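You operate a simulated robot arm through the tools that you are given. There is no shell and no other tool. Be economical: measure what you need, move in short steps, check, and stop when the job is done.

Carry out the task below with a simulated robot arm. There is one attempt and no reset: what you move stays moved.

JOB
Move the cracked stopper from the crumb drawer to the red bench tray.
Fine: shut the drawer and set bench 2's speed dial to 5; then turn its isolator on again.
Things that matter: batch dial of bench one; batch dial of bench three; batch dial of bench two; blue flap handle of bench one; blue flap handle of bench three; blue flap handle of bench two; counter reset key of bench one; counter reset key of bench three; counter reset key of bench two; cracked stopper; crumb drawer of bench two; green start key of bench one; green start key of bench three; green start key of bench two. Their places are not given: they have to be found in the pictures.

The check looks at the end state, three seconds after you hand in, the way a careful person would. Anything else that was tipped, shoved, dropped, spilled or broken makes it a failure. A push-on lid holds only when it is set on centred and level and pressed home; a screw cap is set on level and turned clockwise until tight.

ROBOT AND FRAMES
A 7-joint arm with a two-finger parallel gripper, fixed in place. Base frame: the origin is at the foot of the arm, x ahead of it, y to its left, z up. Units: m, degrees, N and s.
With the tool pointing down near the work surface it reaches from about 0.12 to 0.62 m from the base axis. Its first joint turns from -66.0 to 66.0 degrees. Payload 2.4 kg.
The TCP is the grasp point between the finger pads, 0.03 m short of the fingertips. In the tool frame z runs along the fingers and y along their closing line. Largest opening 0.094 m; finger width 0.028, thickness 0.01; the body of the gripper, 0.05 by 0.096 m, starts 0.055 m behind the TCP.
Orientation is that of the tool frame in the base frame, as a unit quaternion [x, y, z, w]. With the fingers straight down and closing along the base's y, the tool's x points along the base's -x, its y along +y and its z along -z.

CONTROLS
- The arm moves only by the tool arm_command. Its argument "moves" is a list of rows, each an object (a shift or turn left out is 0, a gripper value left out holds the last) with "xyz": the shift along the base's x, y, z in units of 25 mm (1.0 is 25 mm), a list of three; "rot": the turn, a rotation vector about the base's x, y, z in units of 4 degrees (1.0 is 4 degrees), a list of three; "jaw": the finger opening in m, from 0 to 0.094. In form: [{"xyz": [tx, ty, tz], "rot": [rx, ry, rz], "jaw": jaw}, ...]. A call has 1 to 12 rows; each row shifts and turns the commanded pose from where the row before left it. A call with a number of a shift or a turn outside -1 to 1 is refused whole. Rows are played at 5 a second. More than 0.05 m and 8.6 degrees between two rows, or a gripper value outside its range, and nothing of the call is played. Where a pose cannot be reached the arm comes as near as it can. A force on the tool above 40 N (or 10 N above the force at the start of the call, whichever is more), or a blocked arm, ends the call early, and 0.2 s more pass. The fingers move at their own pace (about 0.153 m/s each) and stop on an object; they squeeze with about 40 N. The grip force told is the motor's: it shows also when the fingers shut on nothing. Time passes only in rows, and 0.2 s behind the last, so rows that do not move let the fingers close. It gives the time, the measured TCP pose, the force on the tool (base axes), the opening and the grip force at its end, in the units of the frame above (readings bear some noise), with the torque about the TCP (base axes, N m) and any sound that the robot's microphone picked up, and new pictures: "show" is both (left out), scene, wrist or none.
- Cameras (640 x 400 px; columns grow to the right, rows downward): "scene" is fixed at [-0.0012, 0.4549, 1.4446]; the picture's right is [-0.97, -0.23, 0.00], its down [-0.13, 0.57, -0.81] and it looks along [0.19, -0.79, -0.58] (base axes); focal length 309 px, centre (320, 200). "wrist" rides on the gripper at [0.076, 0.014, -0.102] in the tool frame; the picture's right is [-0.18, 0.98, 0.00], its down [-0.75, -0.14, -0.64] and it looks along [-0.63, -0.12, 0.77] (tool axes); focal length 243 px, centre (320, 200).
- point_at(camera, pixels): for up to 12 pixels [column, row] of the newest picture of that camera ("zoom" is the newest enlarged one), the place [x, y, z] in the base frame of the surface seen there, good to about 0.002 m. No time passes.
- zoom(camera, box): a new picture of the part [left, top, right, bottom] of that camera's present view, enlarged. No time passes.
- finish_job(): hands the job in; it is judged then, once.

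Keep the steps short. Do not move on a guess: measure, check each grasp and each placing, and mend mistakes. In all there are 80 turns and 200 pictures (those below and enlarged ones count). Leave the gripper open and the arm clear of the work at the hand-in unless told otherwise, and finish with a single line.

The tools are called after "Call:" by a JSON object that holds its "name" and its "arguments". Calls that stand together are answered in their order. arm_command: Moves the arm, as the interface text tells. Its arguments: {"type":"object","properties":{"moves":{"type":"array"},"show":{"type":"string","enum":["both","scene","wrist","none"]}},"required":["moves"]} The other tools are called the same way: point_at (camera, pixels) gives the place of the surface under pixels of a picture; zoom (camera, box) takes an enlarged picture of a part of a camera's view; finish_job () hands the job in.

At the start:

```text
time: 0.0
eef_pos: [0.3204, -0.1038, 1.1266]
ee_rot: [-0.001, 1.0, 0.0, 0.0]
ft_force: [-0.2, 0.5, -0.6]
ft_torque: [0.01, 0.02, -0.04]
gripper_width: 0.0942
finger_force: 0.1
```

scene: 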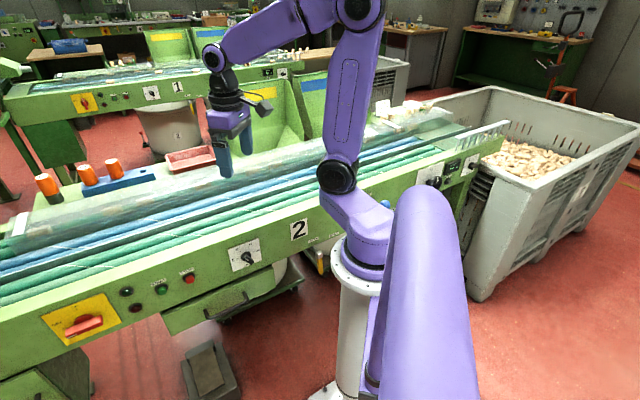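
wrist: 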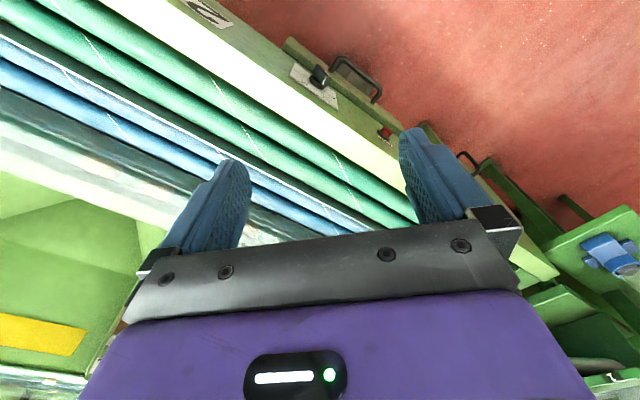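

I see bench 2 with the yellow isolator plate near (82,320), the dial near (245,258), a drawer near (225,300), and a red tray near (190,160). I'll enlarge these first.

Call:
{"name": "zoom", "arguments": {"camera": "scene", "box": [20, 220, 340, 400]}}

Call:
{"name": "zoom", "arguments": {"camera": "scene", "box": [200, 230, 280, 280]}}

Call:
{"name": "zoom", "arguments": {"camera": "scene", "box": [20, 130, 260, 280]}}

Call:
{"name": "point_at", "arguments": {"camera": "scene", "pixels": [[82, 325], [245, 258], [215, 312], [235, 302], [190, 160], [172, 160], [210, 155], [190, 278], [160, 288], [128, 292], [135, 308], [235, 285]]}}

```text
2.00 times, centred on (180, 310) of scene
```

zoom: 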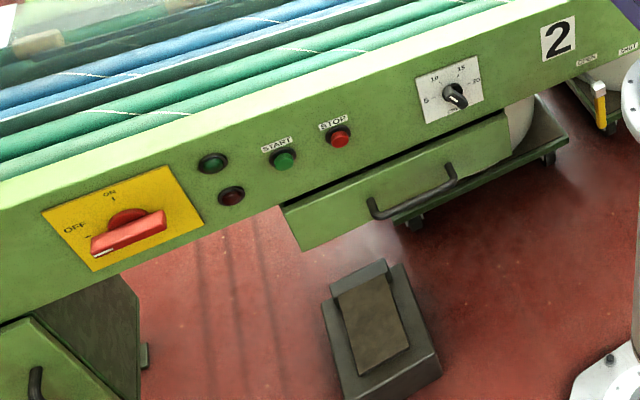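

```text
8.00 times, centred on (240, 255) of scene
```

zoom: 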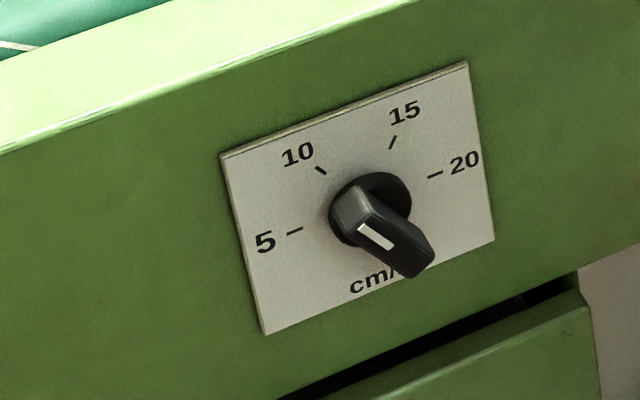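

```text
2.67 times, centred on (140, 205) of scene
```

zoom: 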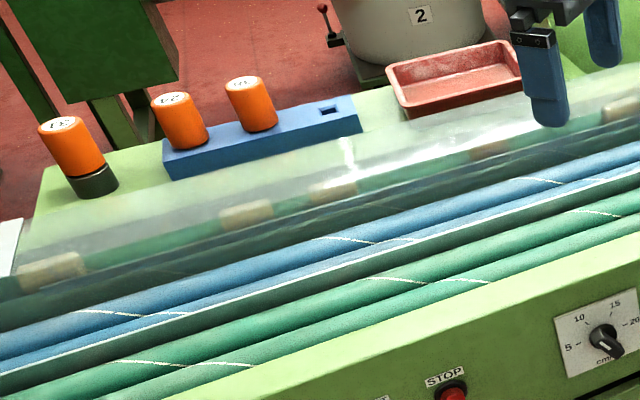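

```text
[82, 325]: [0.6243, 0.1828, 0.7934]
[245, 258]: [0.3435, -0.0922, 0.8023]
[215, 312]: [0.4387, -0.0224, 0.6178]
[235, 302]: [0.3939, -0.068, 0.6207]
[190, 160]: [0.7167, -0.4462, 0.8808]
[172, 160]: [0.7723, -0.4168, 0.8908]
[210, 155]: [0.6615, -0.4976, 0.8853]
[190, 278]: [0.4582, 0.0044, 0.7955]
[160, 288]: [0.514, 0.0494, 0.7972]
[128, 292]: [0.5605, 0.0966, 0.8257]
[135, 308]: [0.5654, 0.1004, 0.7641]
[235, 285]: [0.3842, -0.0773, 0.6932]
```

Call:
{"name": "zoom", "arguments": {"camera": "scene", "box": [150, 260, 310, 350]}}

Call:
{"name": "zoom", "arguments": {"camera": "scene", "box": [30, 280, 130, 350]}}

Call:
{"name": "zoom", "arguments": {"camera": "wrist", "box": [260, 20, 640, 260]}}

Call:
{"name": "zoom", "arguments": {"camera": "scene", "box": [150, 130, 230, 180]}}

Call:
{"name": "zoom", "arguments": {"camera": "scene", "box": [290, 110, 510, 260]}}

```text
4.00 times, centred on (230, 305) of scene
```

zoom: 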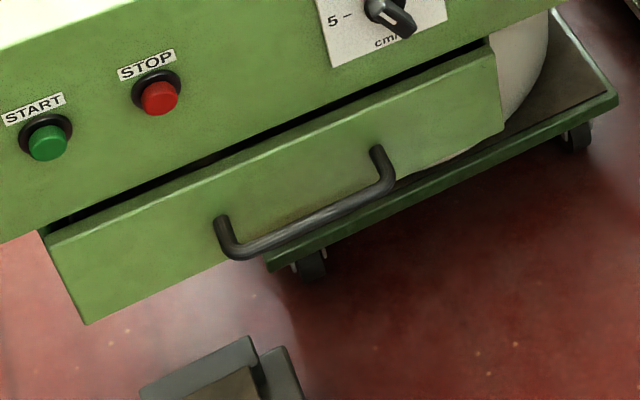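

```text
5.71 times, centred on (80, 315) of scene
```

zoom: 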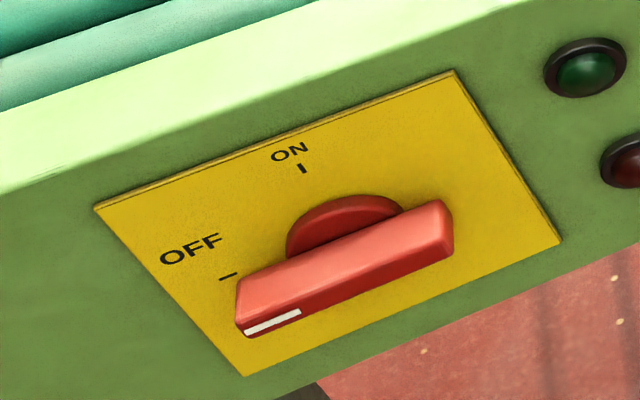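

```text
1.67 times, centred on (450, 140) of wrist
```

zoom: 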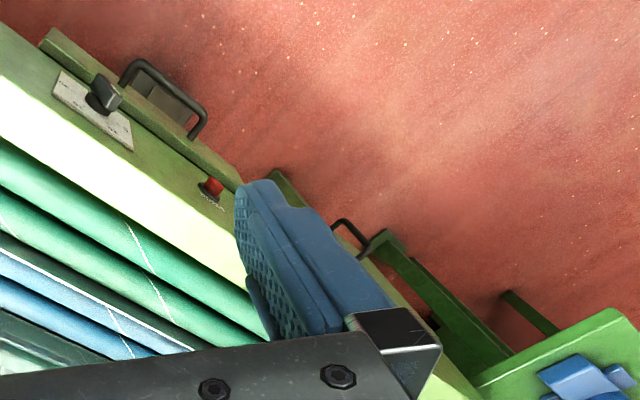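

```text
8.00 times, centred on (190, 155) of scene
```

zoom: 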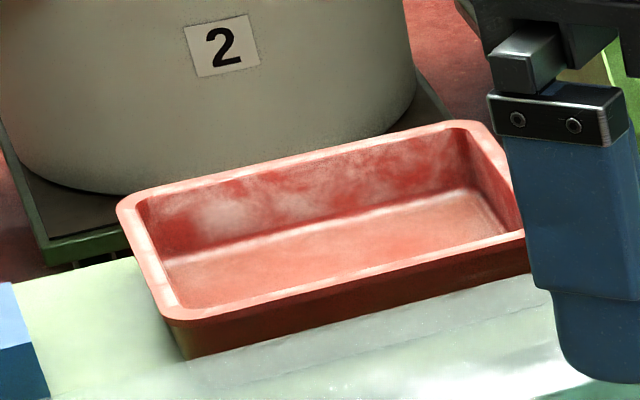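

```text
2.67 times, centred on (400, 185) of scene
```

zoom: 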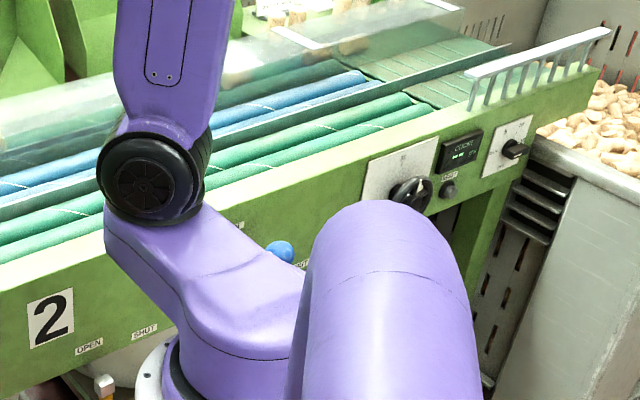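

I'll measure the panel plates, dial, drawer, handle and tray.

Call:
{"name": "point_at", "arguments": {"camera": "scene", "pixels": [[228, 251], [258, 239], [261, 258], [234, 271], [248, 257], [252, 262], [247, 253], [243, 259], [160, 318], [174, 338], [272, 275], [272, 292]]}}

Call:
{"name": "point_at", "arguments": {"camera": "scene", "pixels": [[206, 315], [209, 323], [228, 315], [246, 305], [244, 298], [240, 296], [220, 300], [160, 316], [45, 316], [101, 291], [128, 322], [73, 345]]}}

Call:
{"name": "point_at", "arguments": {"camera": "scene", "pixels": [[166, 156], [209, 146], [173, 169], [214, 161], [200, 158], [190, 162], [180, 163], [160, 182], [200, 195], [200, 240], [300, 160], [100, 210]]}}

Call:
{"name": "zoom", "arguments": {"camera": "scene", "box": [228, 243, 260, 263]}}

```text
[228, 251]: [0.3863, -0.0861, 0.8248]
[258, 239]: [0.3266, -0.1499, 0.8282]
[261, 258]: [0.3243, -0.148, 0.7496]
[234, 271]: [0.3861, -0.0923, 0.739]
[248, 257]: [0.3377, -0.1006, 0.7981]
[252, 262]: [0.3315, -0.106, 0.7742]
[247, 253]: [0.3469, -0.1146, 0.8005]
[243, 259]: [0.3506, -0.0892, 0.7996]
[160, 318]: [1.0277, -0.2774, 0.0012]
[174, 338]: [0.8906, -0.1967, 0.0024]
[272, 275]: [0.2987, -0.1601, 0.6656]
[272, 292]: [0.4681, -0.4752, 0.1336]
```

```text
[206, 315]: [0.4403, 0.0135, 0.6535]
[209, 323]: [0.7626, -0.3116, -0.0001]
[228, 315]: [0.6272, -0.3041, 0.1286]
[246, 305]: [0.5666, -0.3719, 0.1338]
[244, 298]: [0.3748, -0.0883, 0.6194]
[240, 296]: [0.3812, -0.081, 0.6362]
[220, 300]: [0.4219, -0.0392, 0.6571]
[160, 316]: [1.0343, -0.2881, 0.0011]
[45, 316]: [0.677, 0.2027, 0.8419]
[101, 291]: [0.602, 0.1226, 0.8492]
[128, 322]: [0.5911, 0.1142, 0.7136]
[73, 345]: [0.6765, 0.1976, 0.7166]
```

```text
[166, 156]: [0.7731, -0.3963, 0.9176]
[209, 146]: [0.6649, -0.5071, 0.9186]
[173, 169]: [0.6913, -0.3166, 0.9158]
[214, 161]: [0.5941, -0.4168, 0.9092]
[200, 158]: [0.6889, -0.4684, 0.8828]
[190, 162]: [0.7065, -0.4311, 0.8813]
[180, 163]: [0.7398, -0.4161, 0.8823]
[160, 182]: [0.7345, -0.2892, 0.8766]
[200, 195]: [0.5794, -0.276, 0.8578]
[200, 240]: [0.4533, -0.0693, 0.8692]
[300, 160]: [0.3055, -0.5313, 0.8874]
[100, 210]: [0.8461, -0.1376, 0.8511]
```

```text
16.00 times, centred on (244, 253) of scene
```

zoom: 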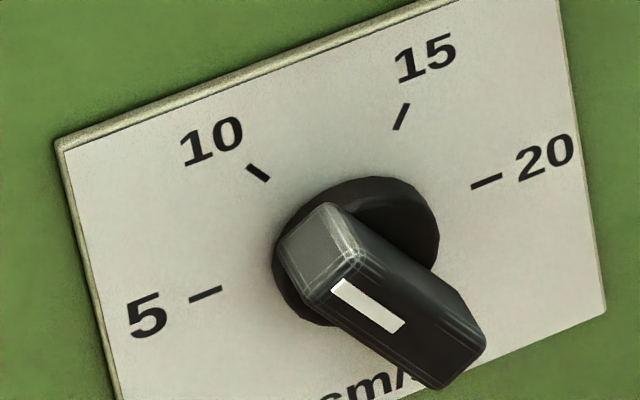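

Call:
{"name": "zoom", "arguments": {"camera": "scene", "box": [190, 280, 270, 330]}}

```text
8.00 times, centred on (230, 305) of scene
```

zoom: 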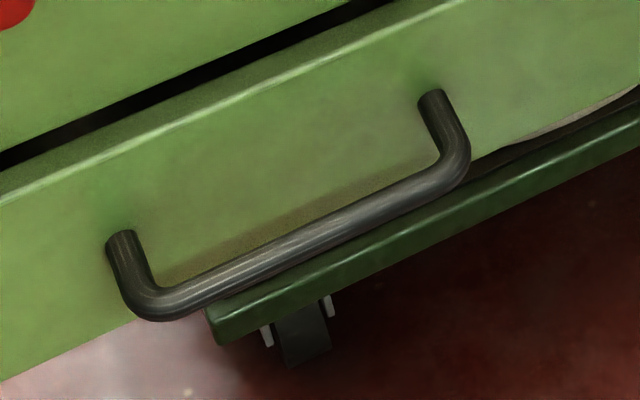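

Call:
{"name": "point_at", "arguments": {"camera": "zoom", "pixels": [[160, 300], [240, 268], [310, 238], [380, 208], [440, 180], [430, 97], [120, 240], [5, 200], [5, 370], [250, 80], [250, 97], [620, 100]]}}

Call:
{"name": "zoom", "arguments": {"camera": "scene", "box": [224, 235, 272, 275]}}

```text
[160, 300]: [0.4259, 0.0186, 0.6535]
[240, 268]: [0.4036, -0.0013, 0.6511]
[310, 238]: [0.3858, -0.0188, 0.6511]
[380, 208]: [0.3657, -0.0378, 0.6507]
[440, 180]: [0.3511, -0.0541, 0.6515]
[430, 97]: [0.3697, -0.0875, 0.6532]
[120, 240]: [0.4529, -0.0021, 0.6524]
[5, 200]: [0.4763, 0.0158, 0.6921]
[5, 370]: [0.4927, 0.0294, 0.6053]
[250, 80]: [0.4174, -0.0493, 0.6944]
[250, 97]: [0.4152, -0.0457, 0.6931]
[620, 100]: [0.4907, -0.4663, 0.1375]
```

```text
10.00 times, centred on (248, 255) of scene
```

zoom: 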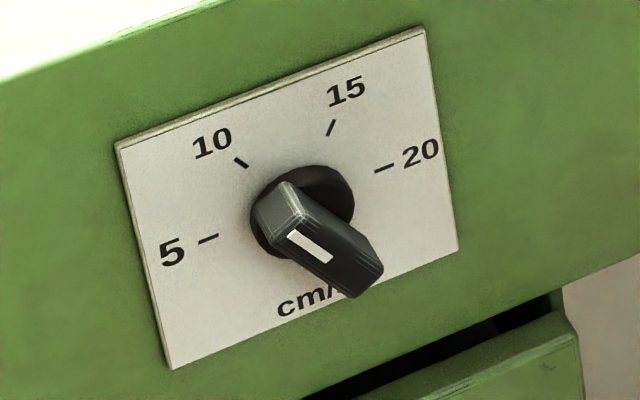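

Call:
{"name": "point_at", "arguments": {"camera": "zoom", "pixels": [[208, 239], [242, 163], [331, 128], [384, 168], [345, 185], [260, 245], [300, 175], [293, 232], [330, 260], [297, 212], [378, 268], [355, 296]]}}

```text
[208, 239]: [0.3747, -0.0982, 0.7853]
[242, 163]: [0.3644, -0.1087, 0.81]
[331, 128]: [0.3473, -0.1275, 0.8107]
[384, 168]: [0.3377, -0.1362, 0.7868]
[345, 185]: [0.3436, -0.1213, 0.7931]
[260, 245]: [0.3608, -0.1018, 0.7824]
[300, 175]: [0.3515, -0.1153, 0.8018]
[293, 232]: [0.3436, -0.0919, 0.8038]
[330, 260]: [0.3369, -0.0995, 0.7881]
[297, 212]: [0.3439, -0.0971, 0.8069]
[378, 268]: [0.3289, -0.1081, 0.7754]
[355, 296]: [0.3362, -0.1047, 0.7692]
```

The dial sits at 10 (pointer up-left; ticks 5 at left, 60° counter-clockwise from there). The isolator is OFF. The drawer is shut; its handle bar centre is near (0.386,-0.019,0.65), pulling direction (-0.707,0.707,0). First I turn the gripper 45° about z and bring it to the front side of the bench.

Call:
{"name": "arm_command", "arguments": {"moves": [{"xyz": [-0.07, 0.53, -0.33], "rot": [0, 0, 0.94], "jaw": 0.03}, {"xyz": [-0.07, 0.53, -0.33], "rot": [0, 0, 0.94]}, {"xyz": [-0.07, 0.53, -0.33], "rot": [0, 0, 0.94]}, {"xyz": [-0.07, 0.53, -0.33], "rot": [0, 0, 0.94]}, {"xyz": [-0.07, 0.53, -0.33], "rot": [0, 0, 0.94]}, {"xyz": [-0.07, 0.53, -0.33], "rot": [0, 0, 0.94]}, {"xyz": [-0.07, 0.53, -0.33], "rot": [0, 0, 0.94]}, {"xyz": [-0.07, 0.53, -0.33], "rot": [0, 0, 0.94]}, {"xyz": [-0.07, 0.53, -0.33], "rot": [0, 0, 0.94]}, {"xyz": [-0.07, 0.53, -0.33], "rot": [0, 0, 0.94]}, {"xyz": [-0.07, 0.53, -0.33], "rot": [0, 0, 0.94]}, {"xyz": [-0.07, 0.53, -0.33], "rot": [0, 0, 0.91]}], "show": "scene"}}

```text
time: 2.6
eef_pos: [0.3004, 0.0547, 1.0282]
ee_rot: [-0.382, 0.924, 0.0, 0.0]
ft_force: [-0.7, 0.2, -0.5]
ft_torque: [0.0, -0.01, 0.03]
gripper_width: 0.0302
finger_force: 0.1
```

scene: 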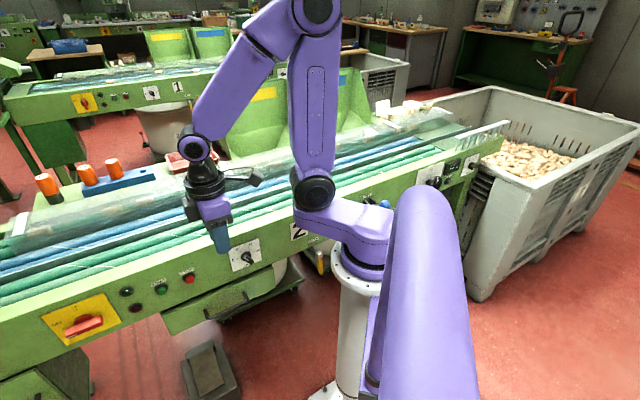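

Now tilt toward the panel (about the bench's long axis) while lowering.

Call:
{"name": "arm_command", "arguments": {"moves": [{"xyz": [0, 0, -0.9], "rot": [-0.957, -0.957, 0]}, {"xyz": [0, 0, -0.9], "rot": [-0.957, -0.957, 0]}, {"xyz": [0, 0, -0.9], "rot": [-0.957, -0.957, 0]}, {"xyz": [0, 0, -0.9], "rot": [-0.957, -0.957, 0]}, {"xyz": [0, 0, -0.9], "rot": [-0.957, -0.957, 0]}, {"xyz": [0, 0, -0.9], "rot": [-0.957, -0.957, 0]}, {"xyz": [0, 0, -0.9], "rot": [-0.957, -0.957, 0]}, {"xyz": [0, 0, -0.9], "rot": [-0.957, -0.957, 0]}, {"xyz": [0, 0, -0.9], "rot": [-0.957, -0.957, 0]}, {"xyz": [0, 0, -0.9], "rot": [-0.957, -0.957, 0]}, {"xyz": [0, 0, -0.9], "rot": [-0.957, -0.957, 0]}, {"xyz": [0, 0, -0.9], "rot": [-0.957, -0.957, 0]}]}}

```text
time: 5.2
eef_pos: [0.2999, 0.0556, 0.7587]
ee_rot: [-0.323, 0.779, -0.497, 0.206]
ft_force: [-0.5, -0.1, -0.7]
ft_torque: [0.0, 0.03, -0.01]
gripper_width: 0.0302
finger_force: 0.1
```

scene: 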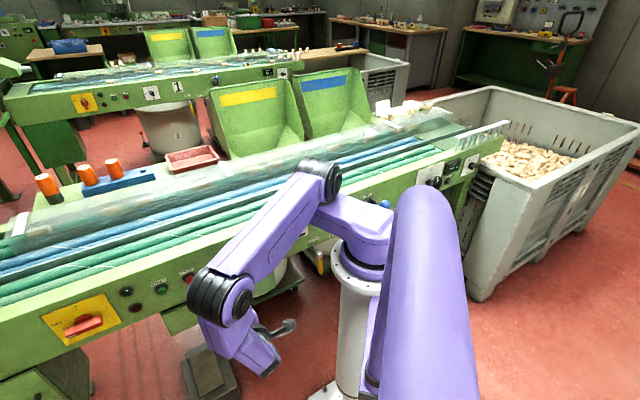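
wrist: 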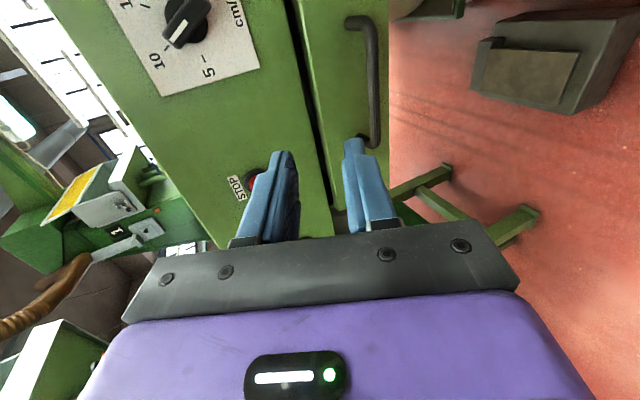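

Pose is reached; the handle is at upper right in the wrist view. I move in front of the handle and most of the way along the finger direction.

Call:
{"name": "arm_command", "arguments": {"moves": [{"xyz": [0.24, -0.07, -0.89]}, {"xyz": [0.24, -0.07, -0.89]}, {"xyz": [0.24, -0.08, -0.89]}, {"xyz": [0.513, -0.513, -0.338]}, {"xyz": [0.513, -0.513, -0.338]}, {"xyz": [0.513, -0.513, -0.338]}, {}]}}

Call:
{"name": "zoom", "arguments": {"camera": "wrist", "box": [200, 60, 520, 260]}}

```text
time: 6.8
eef_pos: [0.3571, 0.011, 0.6664]
ee_rot: [-0.323, 0.779, -0.496, 0.205]
ft_force: [0.6, 0.4, -0.5]
ft_torque: [-0.01, 0.0, 0.01]
gripper_width: 0.03
finger_force: 0.0
```

scene: 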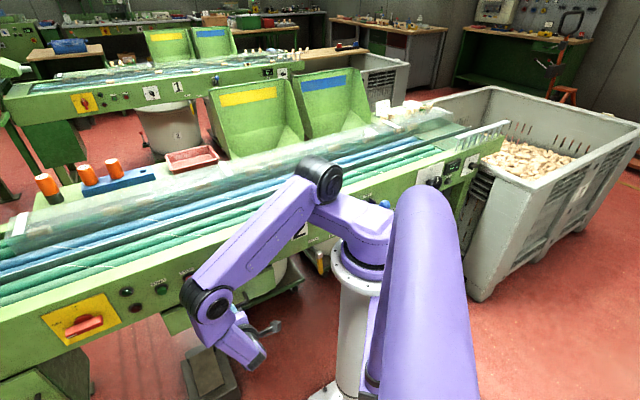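
wrist: 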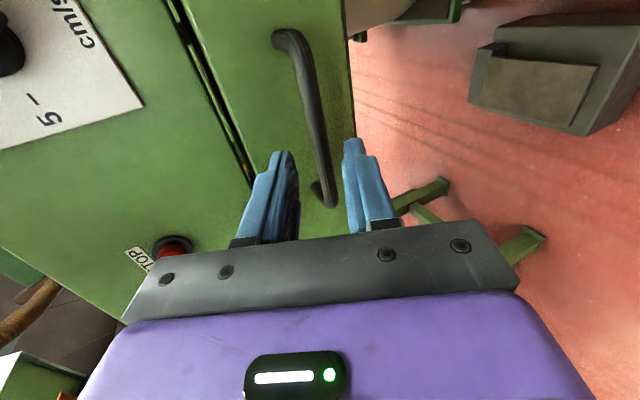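

```text
2.00 times, centred on (360, 160) of wrist
```

zoom: 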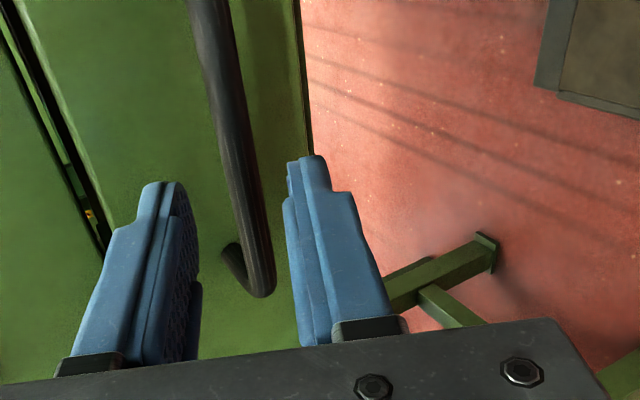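

The bar lies between the two fingers, near the middle of its length. Advance the rest and close.

Call:
{"name": "arm_command", "arguments": {"moves": [{"xyz": [0.5, -0.5, -0.33]}, {"xyz": [0.5, -0.5, -0.33]}, {}, {"jaw": 0.0}, {}, {}], "show": "wrist"}}

```text
time: 8.2
eef_pos: [0.3825, -0.0145, 0.6507]
ee_rot: [-0.323, 0.779, -0.496, 0.206]
ft_force: [2.6, 0.0, -2.0]
ft_torque: [-0.34, 0.35, 0.09]
gripper_width: 0.0114
finger_force: 44.9
```

wrist: 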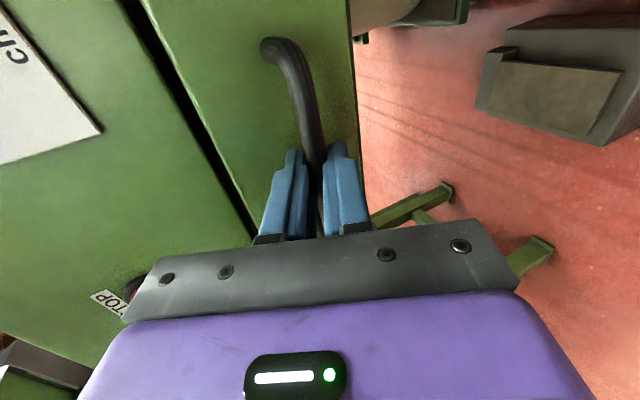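

Handle gripped (opening 0.0114). Pull straight out slowly, 0.1 m.

Call:
{"name": "arm_command", "arguments": {"moves": [{"xyz": [-0.3, 0.3, 0]}, {"xyz": [-0.4, 0.4, 0]}, {"xyz": [-0.4, 0.4, 0]}, {"xyz": [-0.4, 0.4, 0]}, {"xyz": [-0.4, 0.4, 0]}, {"xyz": [-0.4, 0.4, 0]}, {"xyz": [-0.4, 0.4, 0]}, {}]}}

```text
time: 10.0
eef_pos: [0.3147, 0.0529, 0.6508]
ee_rot: [-0.322, 0.779, -0.497, 0.205]
ft_force: [-2.8, -2.7, -3.6]
ft_torque: [-0.23, 0.22, 0.62]
gripper_width: 0.0115
finger_force: 45.1
```

scene: 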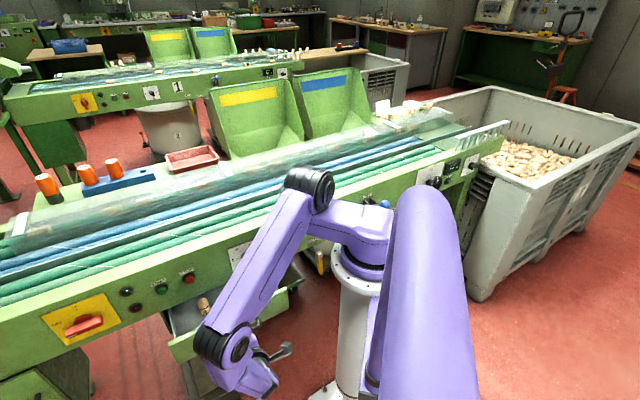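
wrist: 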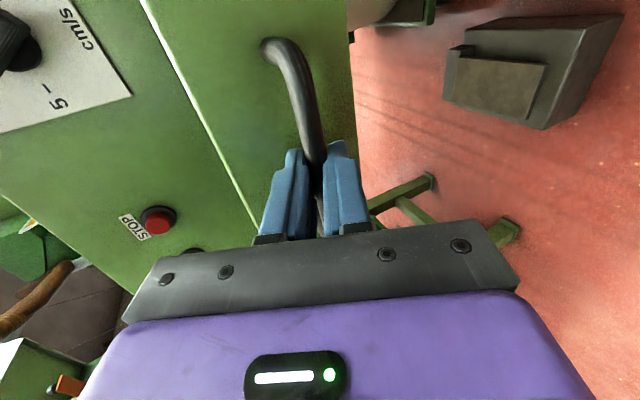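

The drawer opens 0.096 m. Something pale is visible in it at (204,306); enlarge.

Call:
{"name": "zoom", "arguments": {"camera": "scene", "box": [150, 250, 310, 350]}}

Call:
{"name": "point_at", "arguments": {"camera": "scene", "pixels": [[204, 306], [204, 298], [190, 310], [250, 290], [180, 325]]}}

```text
4.00 times, centred on (230, 300) of scene
```

zoom: 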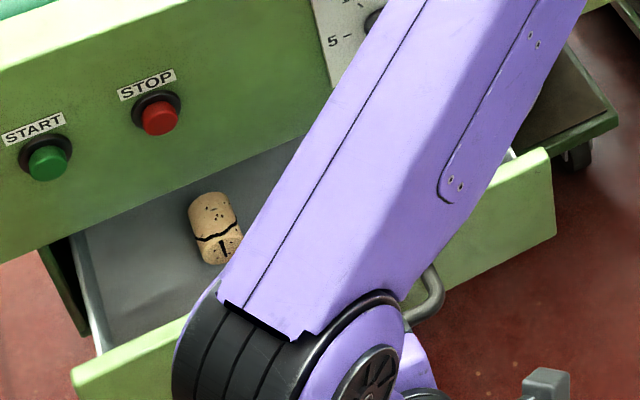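

```text
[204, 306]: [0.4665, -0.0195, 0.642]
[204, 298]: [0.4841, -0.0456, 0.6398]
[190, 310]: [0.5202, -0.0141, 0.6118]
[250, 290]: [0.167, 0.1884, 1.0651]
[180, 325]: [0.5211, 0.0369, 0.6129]
```

The cracked cork is in the drawer at about (0.47,-0.03,0.64), still under the panel, so it must be opened further. I check the pedestal edge, then pull another 0.06 m.

Call:
{"name": "point_at", "arguments": {"camera": "scene", "pixels": [[331, 262], [336, 285], [345, 288], [340, 320], [276, 288], [288, 290]]}}

Call:
{"name": "arm_command", "arguments": {"moves": [{"xyz": [-0.4, 0.4, 0]}, {"xyz": [-0.4, 0.4, 0]}, {"xyz": [-0.4, 0.4, 0]}, {"xyz": [-0.4, 0.4, 0]}, {}]}}

Call:
{"name": "zoom", "arguments": {"camera": "scene", "box": [150, 230, 390, 380]}}

```text
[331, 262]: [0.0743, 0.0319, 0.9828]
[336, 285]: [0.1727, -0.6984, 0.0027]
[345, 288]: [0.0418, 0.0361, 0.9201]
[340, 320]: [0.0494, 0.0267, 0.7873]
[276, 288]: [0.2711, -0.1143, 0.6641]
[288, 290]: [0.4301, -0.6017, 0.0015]
```

```text
time: 11.2
eef_pos: [0.273, 0.0937, 0.6507]
ee_rot: [-0.322, 0.78, -0.496, 0.205]
ft_force: [-3.7, -3.6, -10.9]
ft_torque: [-0.33, 0.5, -0.02]
gripper_width: 0.0115
finger_force: 45.5
```

scene: 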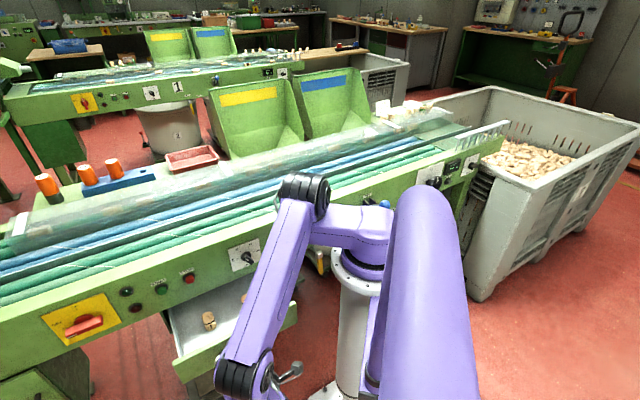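
wrist: 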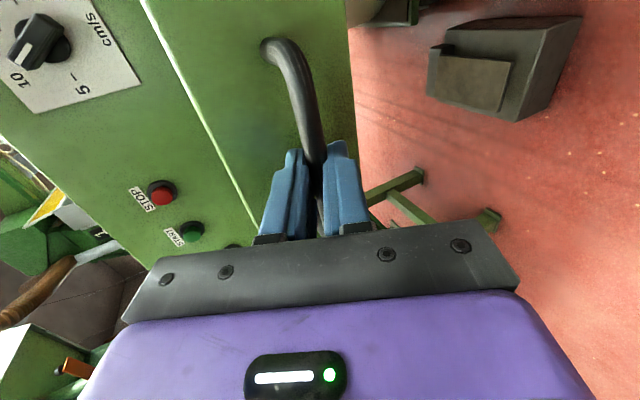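

```text
2.67 times, centred on (270, 305) of scene
```

zoom: 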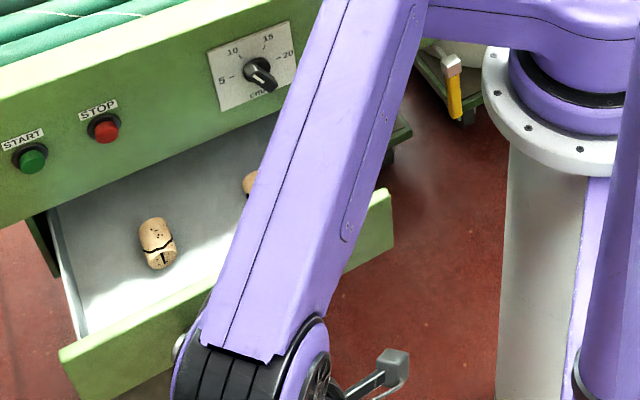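

There's also a second cork at right; the cracked one is the left one. Pull 0.04 m further for clearance from the panel.

Call:
{"name": "arm_command", "arguments": {"moves": [{"xyz": [-0.3, 0.3, 0]}, {"xyz": [-0.3, 0.3, 0]}, {"xyz": [-0.3, 0.3, 0]}, {"xyz": [-0.3, 0.3, 0]}, {}], "show": "none"}}

Call:
{"name": "zoom", "arguments": {"camera": "scene", "box": [150, 230, 390, 380]}}

```text
time: 12.4
eef_pos: [0.2453, 0.1219, 0.6508]
ee_rot: [-0.323, 0.778, -0.499, 0.206]
ft_force: [25.7, -12.4, -8.2]
ft_torque: [-0.19, 0.17, 0.24]
gripper_width: 0.0116
finger_force: 45.3
```

```text
2.67 times, centred on (270, 305) of scene
```

zoom: 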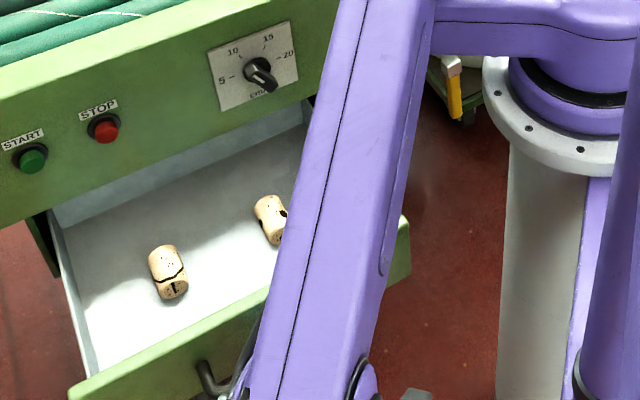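

The drawer is at its stop (about 0.19 m open). Open the fingers and back off along the finger direction, then up.

Call:
{"name": "arm_command", "arguments": {"moves": [{"jaw": 0.035}, {}, {"xyz": [-0.5, 0.5, 0.33]}, {"xyz": [-0.5, 0.5, 0.33]}, {"xyz": [-0.5, 0.5, 0.33]}, {"xyz": [0, 0, 1]}, {"xyz": [0, 0, 1]}, {"xyz": [0, 0, 1]}, {"xyz": [0, 0, 1]}, {"xyz": [0, 0, 1]}]}}

```text
time: 14.6
eef_pos: [0.2069, 0.1624, 0.801]
ee_rot: [-0.323, 0.779, -0.496, 0.205]
ft_force: [0.2, 0.1, -0.8]
ft_torque: [-0.01, -0.02, -0.01]
gripper_width: 0.0351
finger_force: 0.1
```

scene: 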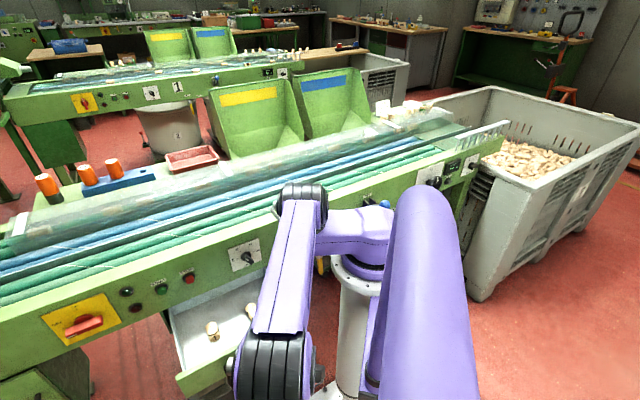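
wrist: 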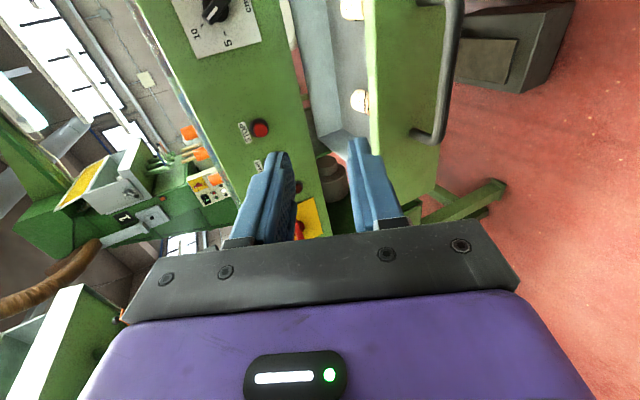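

Clear of the handle. Look closely at both corks to be sure which one is cracked.

Call:
{"name": "zoom", "arguments": {"camera": "scene", "box": [190, 295, 270, 345]}}

```text
8.00 times, centred on (230, 320) of scene
```

zoom: 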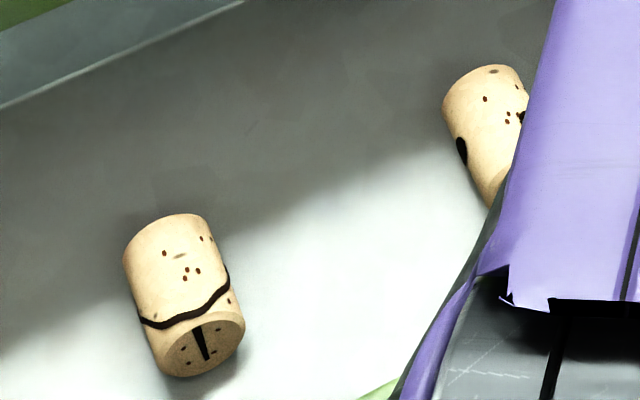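

Call:
{"name": "point_at", "arguments": {"camera": "zoom", "pixels": [[200, 345], [170, 222], [185, 275], [130, 265], [225, 270], [160, 340], [240, 325], [60, 300], [300, 340], [120, 380], [480, 100], [465, 150]]}}

```text
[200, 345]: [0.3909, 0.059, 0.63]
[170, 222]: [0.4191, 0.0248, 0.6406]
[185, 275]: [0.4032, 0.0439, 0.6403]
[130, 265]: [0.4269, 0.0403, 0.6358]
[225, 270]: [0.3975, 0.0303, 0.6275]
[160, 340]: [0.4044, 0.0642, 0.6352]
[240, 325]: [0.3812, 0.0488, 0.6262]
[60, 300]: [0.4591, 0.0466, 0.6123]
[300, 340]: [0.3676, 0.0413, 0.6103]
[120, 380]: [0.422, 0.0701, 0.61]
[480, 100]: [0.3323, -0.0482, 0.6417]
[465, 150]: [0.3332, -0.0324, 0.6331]
```

The left one is clearly the cracked cork: lying on the drawer floor (z 0.611), axis roughly along the pull direction, centre about (0.405,0.041). I untilt the tool back to straight down while rising.

Call:
{"name": "arm_command", "arguments": {"moves": [{"xyz": [0.2, -0.2, 0.4], "rot": [0.957, 0.957, 0]}, {"xyz": [0.2, -0.2, 0.4], "rot": [0.957, 0.957, 0]}, {"xyz": [0.2, -0.2, 0.4], "rot": [0.957, 0.957, 0]}, {"xyz": [0.2, -0.2, 0.4], "rot": [0.957, 0.957, 0]}, {"xyz": [0.2, -0.2, 0.4], "rot": [0.957, 0.957, 0]}, {"xyz": [0.2, -0.2, 0.4], "rot": [0.957, 0.957, 0]}, {"xyz": [0.2, -0.2, 0.4], "rot": [0.957, 0.957, 0]}, {"xyz": [0.2, -0.2, 0.4], "rot": [0.957, 0.957, 0]}, {"xyz": [0.2, -0.2, 0.4], "rot": [0.957, 0.957, 0]}, {"xyz": [0.2, -0.2, 0.4], "rot": [0.957, 0.957, 0]}, {"xyz": [0.2, -0.2, 0.4], "rot": [0.957, 0.957, 0]}, {"xyz": [0.2, -0.2, 0.4], "rot": [0.957, 0.957, 0]}], "show": "none"}}

Call:
{"name": "arm_command", "arguments": {"moves": [{"rot": [0, 0, -1]}, {"rot": [0, 0, -1]}, {"rot": [0, 0, -1]}, {"rot": [0, 0, -1]}, {"rot": [0, 0, -1]}, {"rot": [0, 0, -1]}, {"rot": [0, 0, -1]}, {"rot": [0, 0, -1]}, {"rot": [0, 0, -1]}, {"rot": [0, 0, -1]}, {"rot": [0, 0, -1]}, {"rot": [0, 0, -1]}], "show": "none"}}

Call:
{"name": "arm_command", "arguments": {"moves": [{"rot": [0, 0, -1]}, {"rot": [0, 0, -1]}, {"rot": [0, 0, -1]}, {"rot": [0, 0, -1]}, {"rot": [0, 0, -1]}, {"rot": [0, 0, -1]}, {"rot": [0, 0, -1]}, {"rot": [0, 0, -1]}, {"rot": [0, 0, -1]}, {"rot": [0, 0, -1]}, {"rot": [0, 0, -1]}, {"rot": [0, 0, -0.75], "jaw": 0.06}]}}

```text
time: 17.2
eef_pos: [0.2681, 0.1015, 0.9206]
ee_rot: [-0.38, 0.925, 0.001, 0.001]
ft_force: [-0.3, 0.7, -0.3]
ft_torque: [-0.02, 0.03, 0.01]
gripper_width: 0.035
finger_force: 0.1
```

```text
time: 19.8
eef_pos: [0.2671, 0.102, 0.92]
ee_rot: [0.027, 1.0, 0.0, 0.0]
ft_force: [1.2, -0.9, -0.3]
ft_torque: [0.01, 0.01, 0.03]
gripper_width: 0.0353
finger_force: 0.0
```

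```text
time: 22.4
eef_pos: [0.2679, 0.1014, 0.9187]
ee_rot: [0.423, 0.906, -0.001, 0.0]
ft_force: [-0.2, 0.4, 0.1]
ft_torque: [-0.01, 0.01, -0.02]
gripper_width: 0.06
finger_force: 0.1
```

scene: 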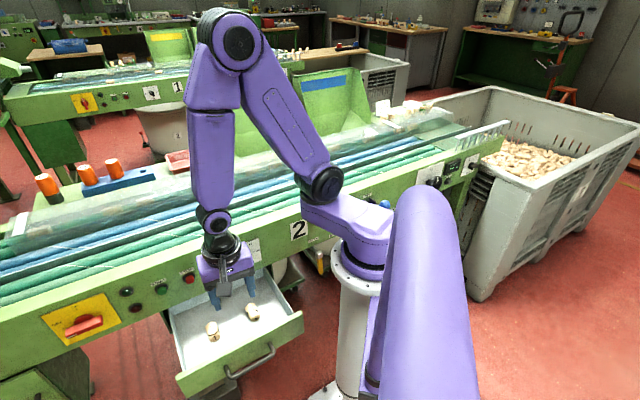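
wrist: 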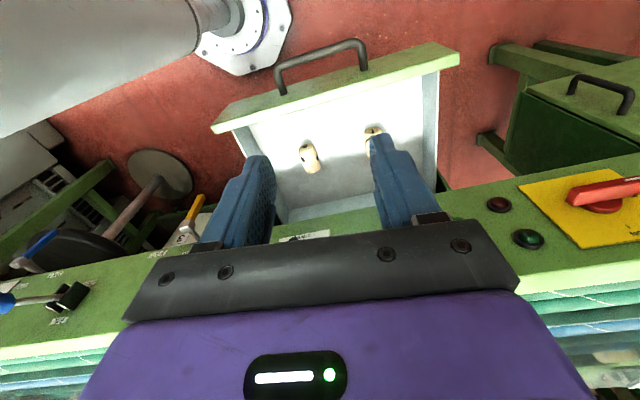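

Call:
{"name": "zoom", "arguments": {"camera": "scene", "box": [190, 295, 270, 345]}}

Call:
{"name": "point_at", "arguments": {"camera": "zoom", "pixels": [[200, 345], [185, 275], [180, 250], [170, 222], [195, 310], [215, 320], [150, 270], [215, 260]]}}

```text
8.00 times, centred on (230, 320) of scene
```

zoom: 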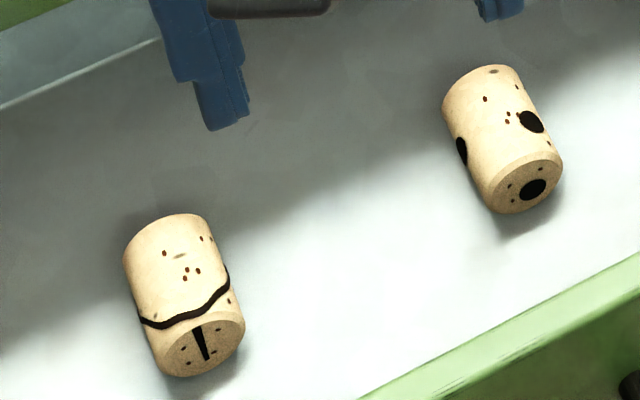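

```text
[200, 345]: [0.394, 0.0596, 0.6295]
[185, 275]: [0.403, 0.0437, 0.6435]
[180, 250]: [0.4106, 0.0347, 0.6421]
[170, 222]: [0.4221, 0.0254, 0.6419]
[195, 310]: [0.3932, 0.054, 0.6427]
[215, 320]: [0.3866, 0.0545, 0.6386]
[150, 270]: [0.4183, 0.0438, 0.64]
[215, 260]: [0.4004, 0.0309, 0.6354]
```

Both corks seen fully: the right one has holes only; the left is cracked. Move above it.

Call:
{"name": "arm_command", "arguments": {"moves": [{"xyz": [0.695, -0.307, -0.93]}, {"xyz": [0.695, -0.307, -0.93]}, {"xyz": [0.695, -0.307, -0.93]}, {"xyz": [0.695, -0.307, -0.93]}, {"xyz": [0.695, -0.307, -0.93]}, {"xyz": [0.695, -0.307, -0.93]}, {"xyz": [0.695, -0.307, -0.93]}, {"xyz": [0.695, -0.307, -0.93]}, {}]}}

```text
time: 24.4
eef_pos: [0.4066, 0.0399, 0.7335]
ee_rot: [0.422, 0.907, 0.0, 0.001]
ft_force: [-0.2, 0.1, -0.3]
ft_torque: [-0.01, 0.03, 0.0]
gripper_width: 0.0603
finger_force: 0.0
```

scene: 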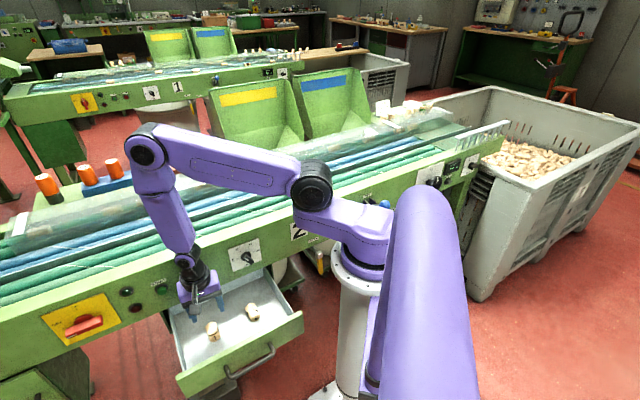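
wrist: 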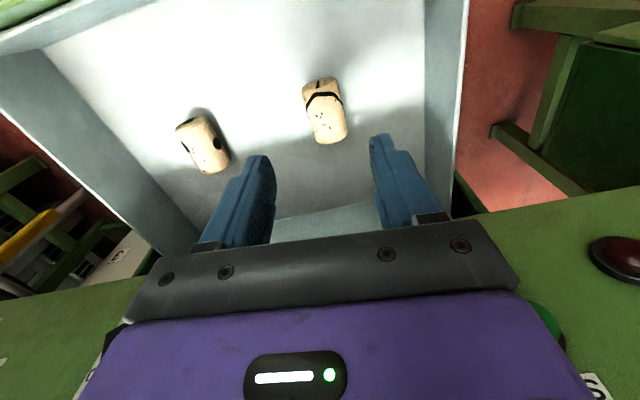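

Call:
{"name": "point_at", "arguments": {"camera": "wrist", "pixels": [[320, 82], [327, 110], [334, 140], [306, 100], [340, 100], [280, 110]]}}

```text
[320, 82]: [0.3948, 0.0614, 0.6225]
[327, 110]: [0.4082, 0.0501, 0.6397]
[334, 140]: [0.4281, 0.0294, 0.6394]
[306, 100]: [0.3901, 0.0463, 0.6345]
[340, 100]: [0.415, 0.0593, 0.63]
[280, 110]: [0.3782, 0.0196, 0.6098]
```

Refined centre about (0.412,0.042). Correct, align, and lower to grasp height.

Call:
{"name": "arm_command", "arguments": {"moves": [{"xyz": [0.22, 0.08, -0.85], "rot": [0, 0, 1]}, {"xyz": [0, 0, -0.9]}, {"xyz": [0, 0, -0.9]}, {"xyz": [0, 0, -0.88]}, {}]}}

Call:
{"name": "zoom", "arguments": {"camera": "wrist", "box": [160, 80, 480, 280]}}

```text
time: 25.6
eef_pos: [0.4121, 0.0403, 0.6454]
ee_rot: [0.39, 0.921, 0.001, 0.0]
ft_force: [0.9, 0.6, -0.2]
ft_torque: [0.0, 0.0, -0.02]
gripper_width: 0.0601
finger_force: 0.1
```

scene: 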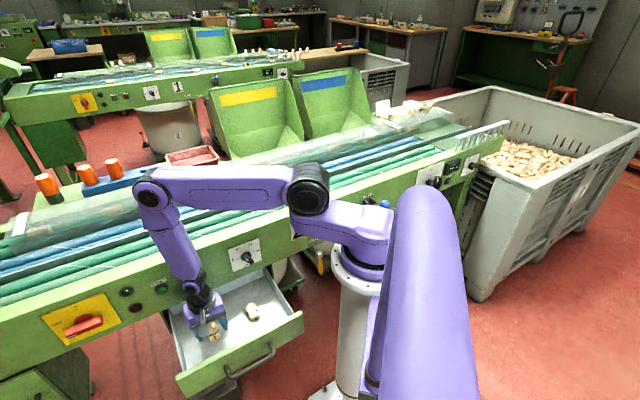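
wrist: 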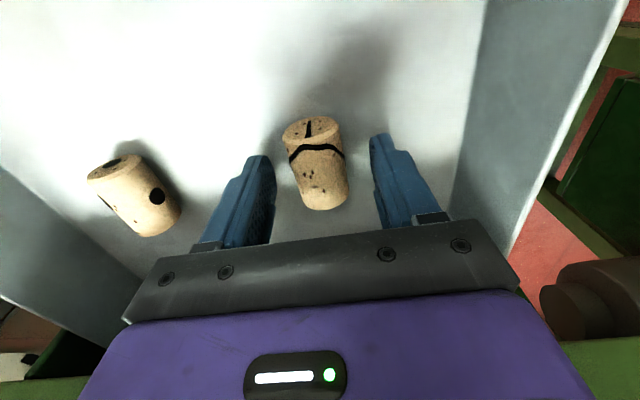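

```text
2.00 times, centred on (320, 180) of wrist
```

zoom: 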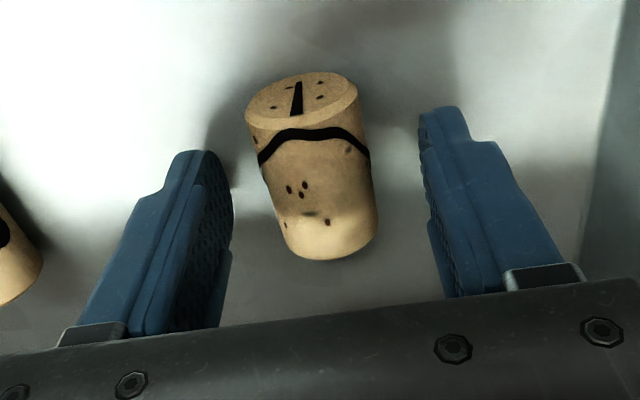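

Cork lies centred between the fingers. Close.

Call:
{"name": "arm_command", "arguments": {"moves": [{"jaw": 0.02}, {}, {}, {}], "show": "wrist"}}

```text
time: 26.6
eef_pos: [0.4122, 0.0403, 0.6457]
ee_rot: [0.391, 0.921, 0.0, 0.001]
ft_force: [-0.1, 0.2, 0.1]
ft_torque: [0.03, -0.01, 0.0]
gripper_width: 0.0281
finger_force: 39.9
```

wrist: 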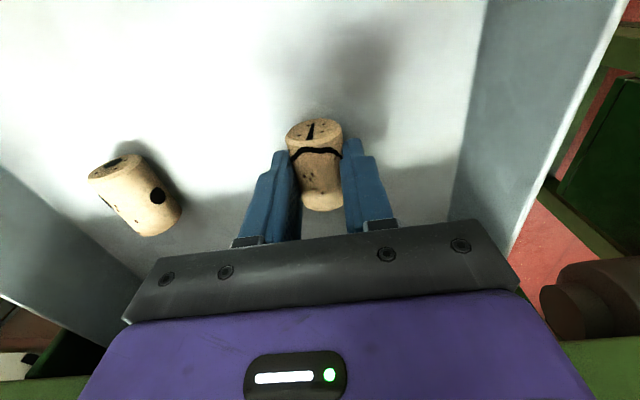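

Held at 0.028. Lift straight up.

Call:
{"name": "arm_command", "arguments": {"moves": [{"xyz": [0, 0, 0.5]}, {"xyz": [0, 0, 1]}, {"xyz": [0, 0, 1]}, {"xyz": [0, 0, 1]}, {"xyz": [-0.1, 0.1, 1]}, {"xyz": [-0.1, 0.1, 1]}, {"xyz": [0, 0, 1]}, {"xyz": [0, 0, 1]}, {"xyz": [0, 0, 1]}, {"xyz": [0, 0, 1]}, {"xyz": [0, 0, 1]}, {"xyz": [0, 0, 1]}], "show": "none"}}

Call:
{"name": "arm_command", "arguments": {"moves": [{"xyz": [0, 0, 1]}, {"xyz": [0, 0, 1]}, {"xyz": [0, 0, 1]}, {"xyz": [0, 0, 1]}, {"xyz": [0, 0, 1]}, {"xyz": [0, 0, 1]}, {"xyz": [0, 0, 1]}, {"xyz": [0, 0, 1]}]}}

Call:
{"name": "zoom", "arguments": {"camera": "scene", "box": [130, 110, 270, 210]}}

```text
time: 29.2
eef_pos: [0.4064, 0.0463, 0.9339]
ee_rot: [0.391, 0.921, 0.001, 0.0]
ft_force: [-0.1, -0.4, 0.5]
ft_torque: [0.01, 0.01, 0.01]
gripper_width: 0.0279
finger_force: 39.9
```

```text
time: 31.0
eef_pos: [0.4062, 0.046, 1.1347]
ee_rot: [0.39, 0.921, -0.001, 0.0]
ft_force: [0.3, -0.2, -0.1]
ft_torque: [0.0, 0.02, 0.0]
gripper_width: 0.0279
finger_force: 40.1
```

scene: 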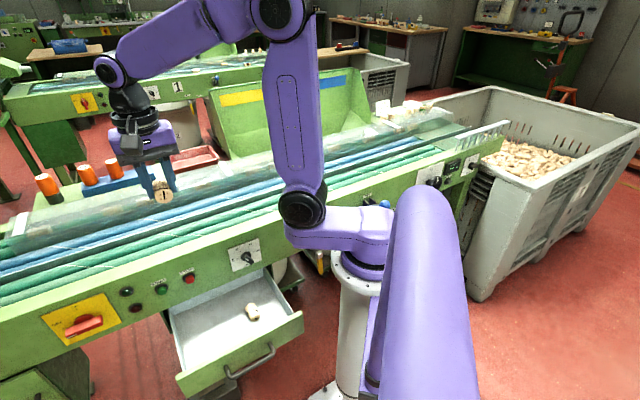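
wrist: 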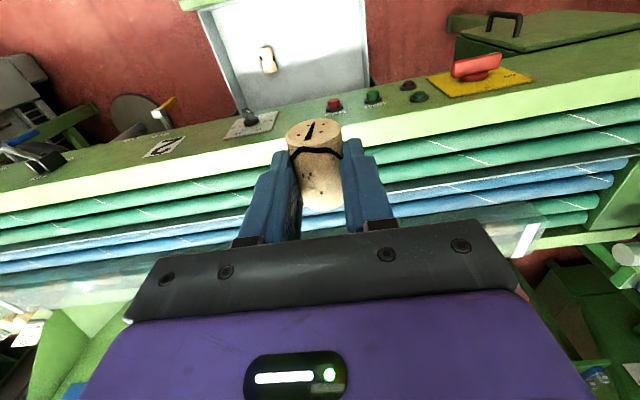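

```text
4.00 times, centred on (200, 160) of scene
```

zoom: 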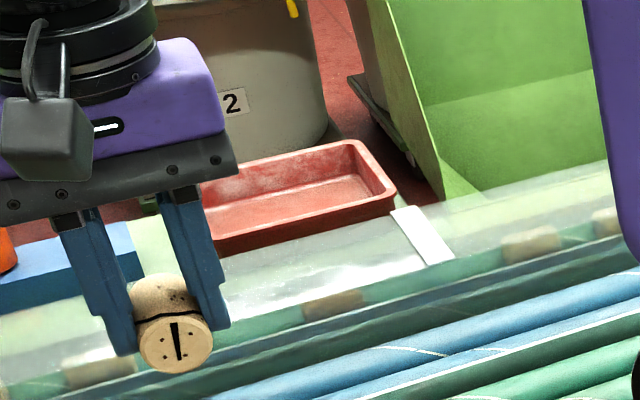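

Cork held well. Measure the guard heights between panel and tray, and the tray interior.

Call:
{"name": "point_at", "arguments": {"camera": "zoom", "pixels": [[410, 212], [425, 235], [445, 262], [340, 235], [310, 300], [250, 285], [330, 195], [300, 205], [365, 150], [390, 185], [235, 242], [380, 260]]}}

Call:
{"name": "zoom", "arguments": {"camera": "scene", "box": [0, 130, 320, 330]}}

```text
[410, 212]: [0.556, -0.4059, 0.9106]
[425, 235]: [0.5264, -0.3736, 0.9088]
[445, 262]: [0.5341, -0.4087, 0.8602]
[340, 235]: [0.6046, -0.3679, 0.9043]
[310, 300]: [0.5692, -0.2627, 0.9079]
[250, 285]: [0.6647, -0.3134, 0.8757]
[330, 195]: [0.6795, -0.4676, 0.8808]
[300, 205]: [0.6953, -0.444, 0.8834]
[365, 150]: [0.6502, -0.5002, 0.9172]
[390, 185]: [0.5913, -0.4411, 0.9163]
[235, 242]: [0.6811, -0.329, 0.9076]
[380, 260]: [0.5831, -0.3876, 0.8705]
```

```text
2.00 times, centred on (160, 230) of scene
```

zoom: 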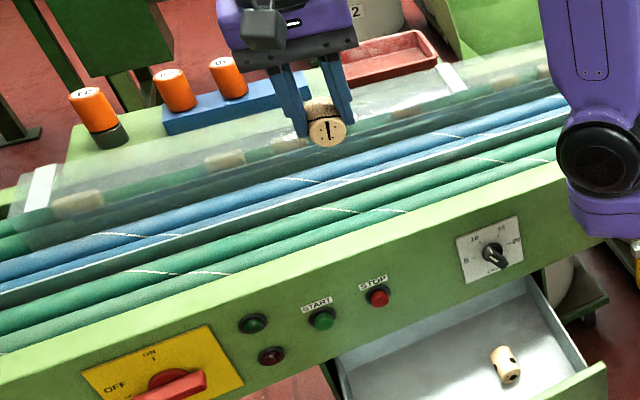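

Guard sheet is at z≈0.91 up to n≈-0.68, tray rim z≈0.916, floor 0.881. I'll go out over the tray high, tilting the tool about 30° outward for reach.

Call:
{"name": "arm_command", "arguments": {"moves": [{"xyz": [0.5, -0.93, 0], "rot": [0, 0, 0.85]}, {"xyz": [0.5, -0.93, 0], "rot": [0, 0, 0.85]}, {"xyz": [0.5, -0.93, 0], "rot": [0, 0, 0.85]}, {"xyz": [0.5, -0.93, 0], "rot": [0, 0, 0.85]}, {"xyz": [0.5, -0.93, 0], "rot": [-0.58, -0.91, 0]}, {"xyz": [0.5, -0.93, 0], "rot": [-0.58, -0.91, 0]}, {"xyz": [0.5, -0.93, 0], "rot": [-0.58, -0.91, 0]}, {"xyz": [0.5, -0.93, 0], "rot": [-0.58, -0.91, 0]}, {"xyz": [0.5, -0.93, 0], "rot": [-0.58, -0.91, 0]}, {"xyz": [0.5, -0.93, 0], "rot": [-0.58, -0.91, 0]}, {"xyz": [0.5, -0.93, 0], "rot": [-0.58, -0.91, 0]}, {"xyz": [0.5, -0.93, 0]}]}}

```text
time: 33.6
eef_pos: [0.5567, -0.2328, 1.1342]
ee_rot: [0.269, 0.927, -0.073, 0.25]
ft_force: [0.6, -0.7, -1.0]
ft_torque: [0.02, 0.01, 0.01]
gripper_width: 0.0281
finger_force: 40.1
```

scene: 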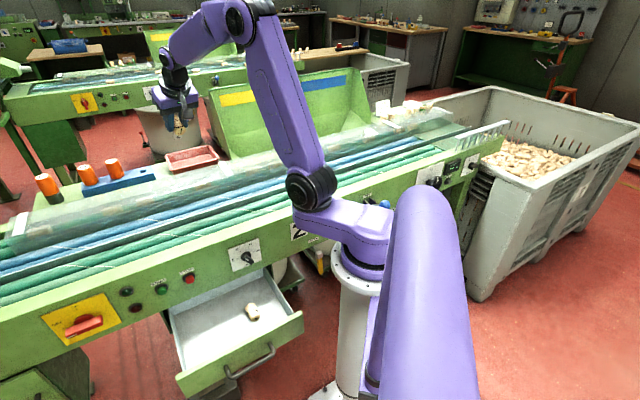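
wrist: 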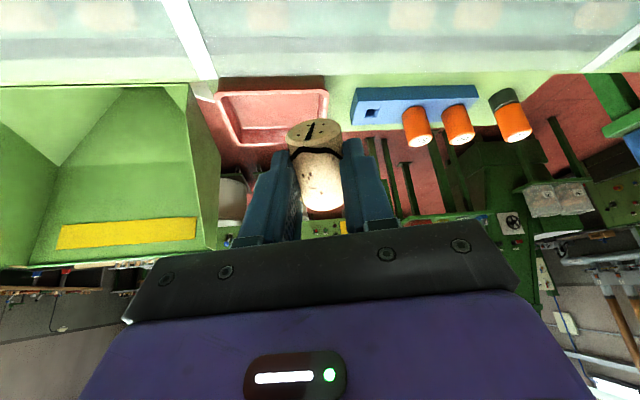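

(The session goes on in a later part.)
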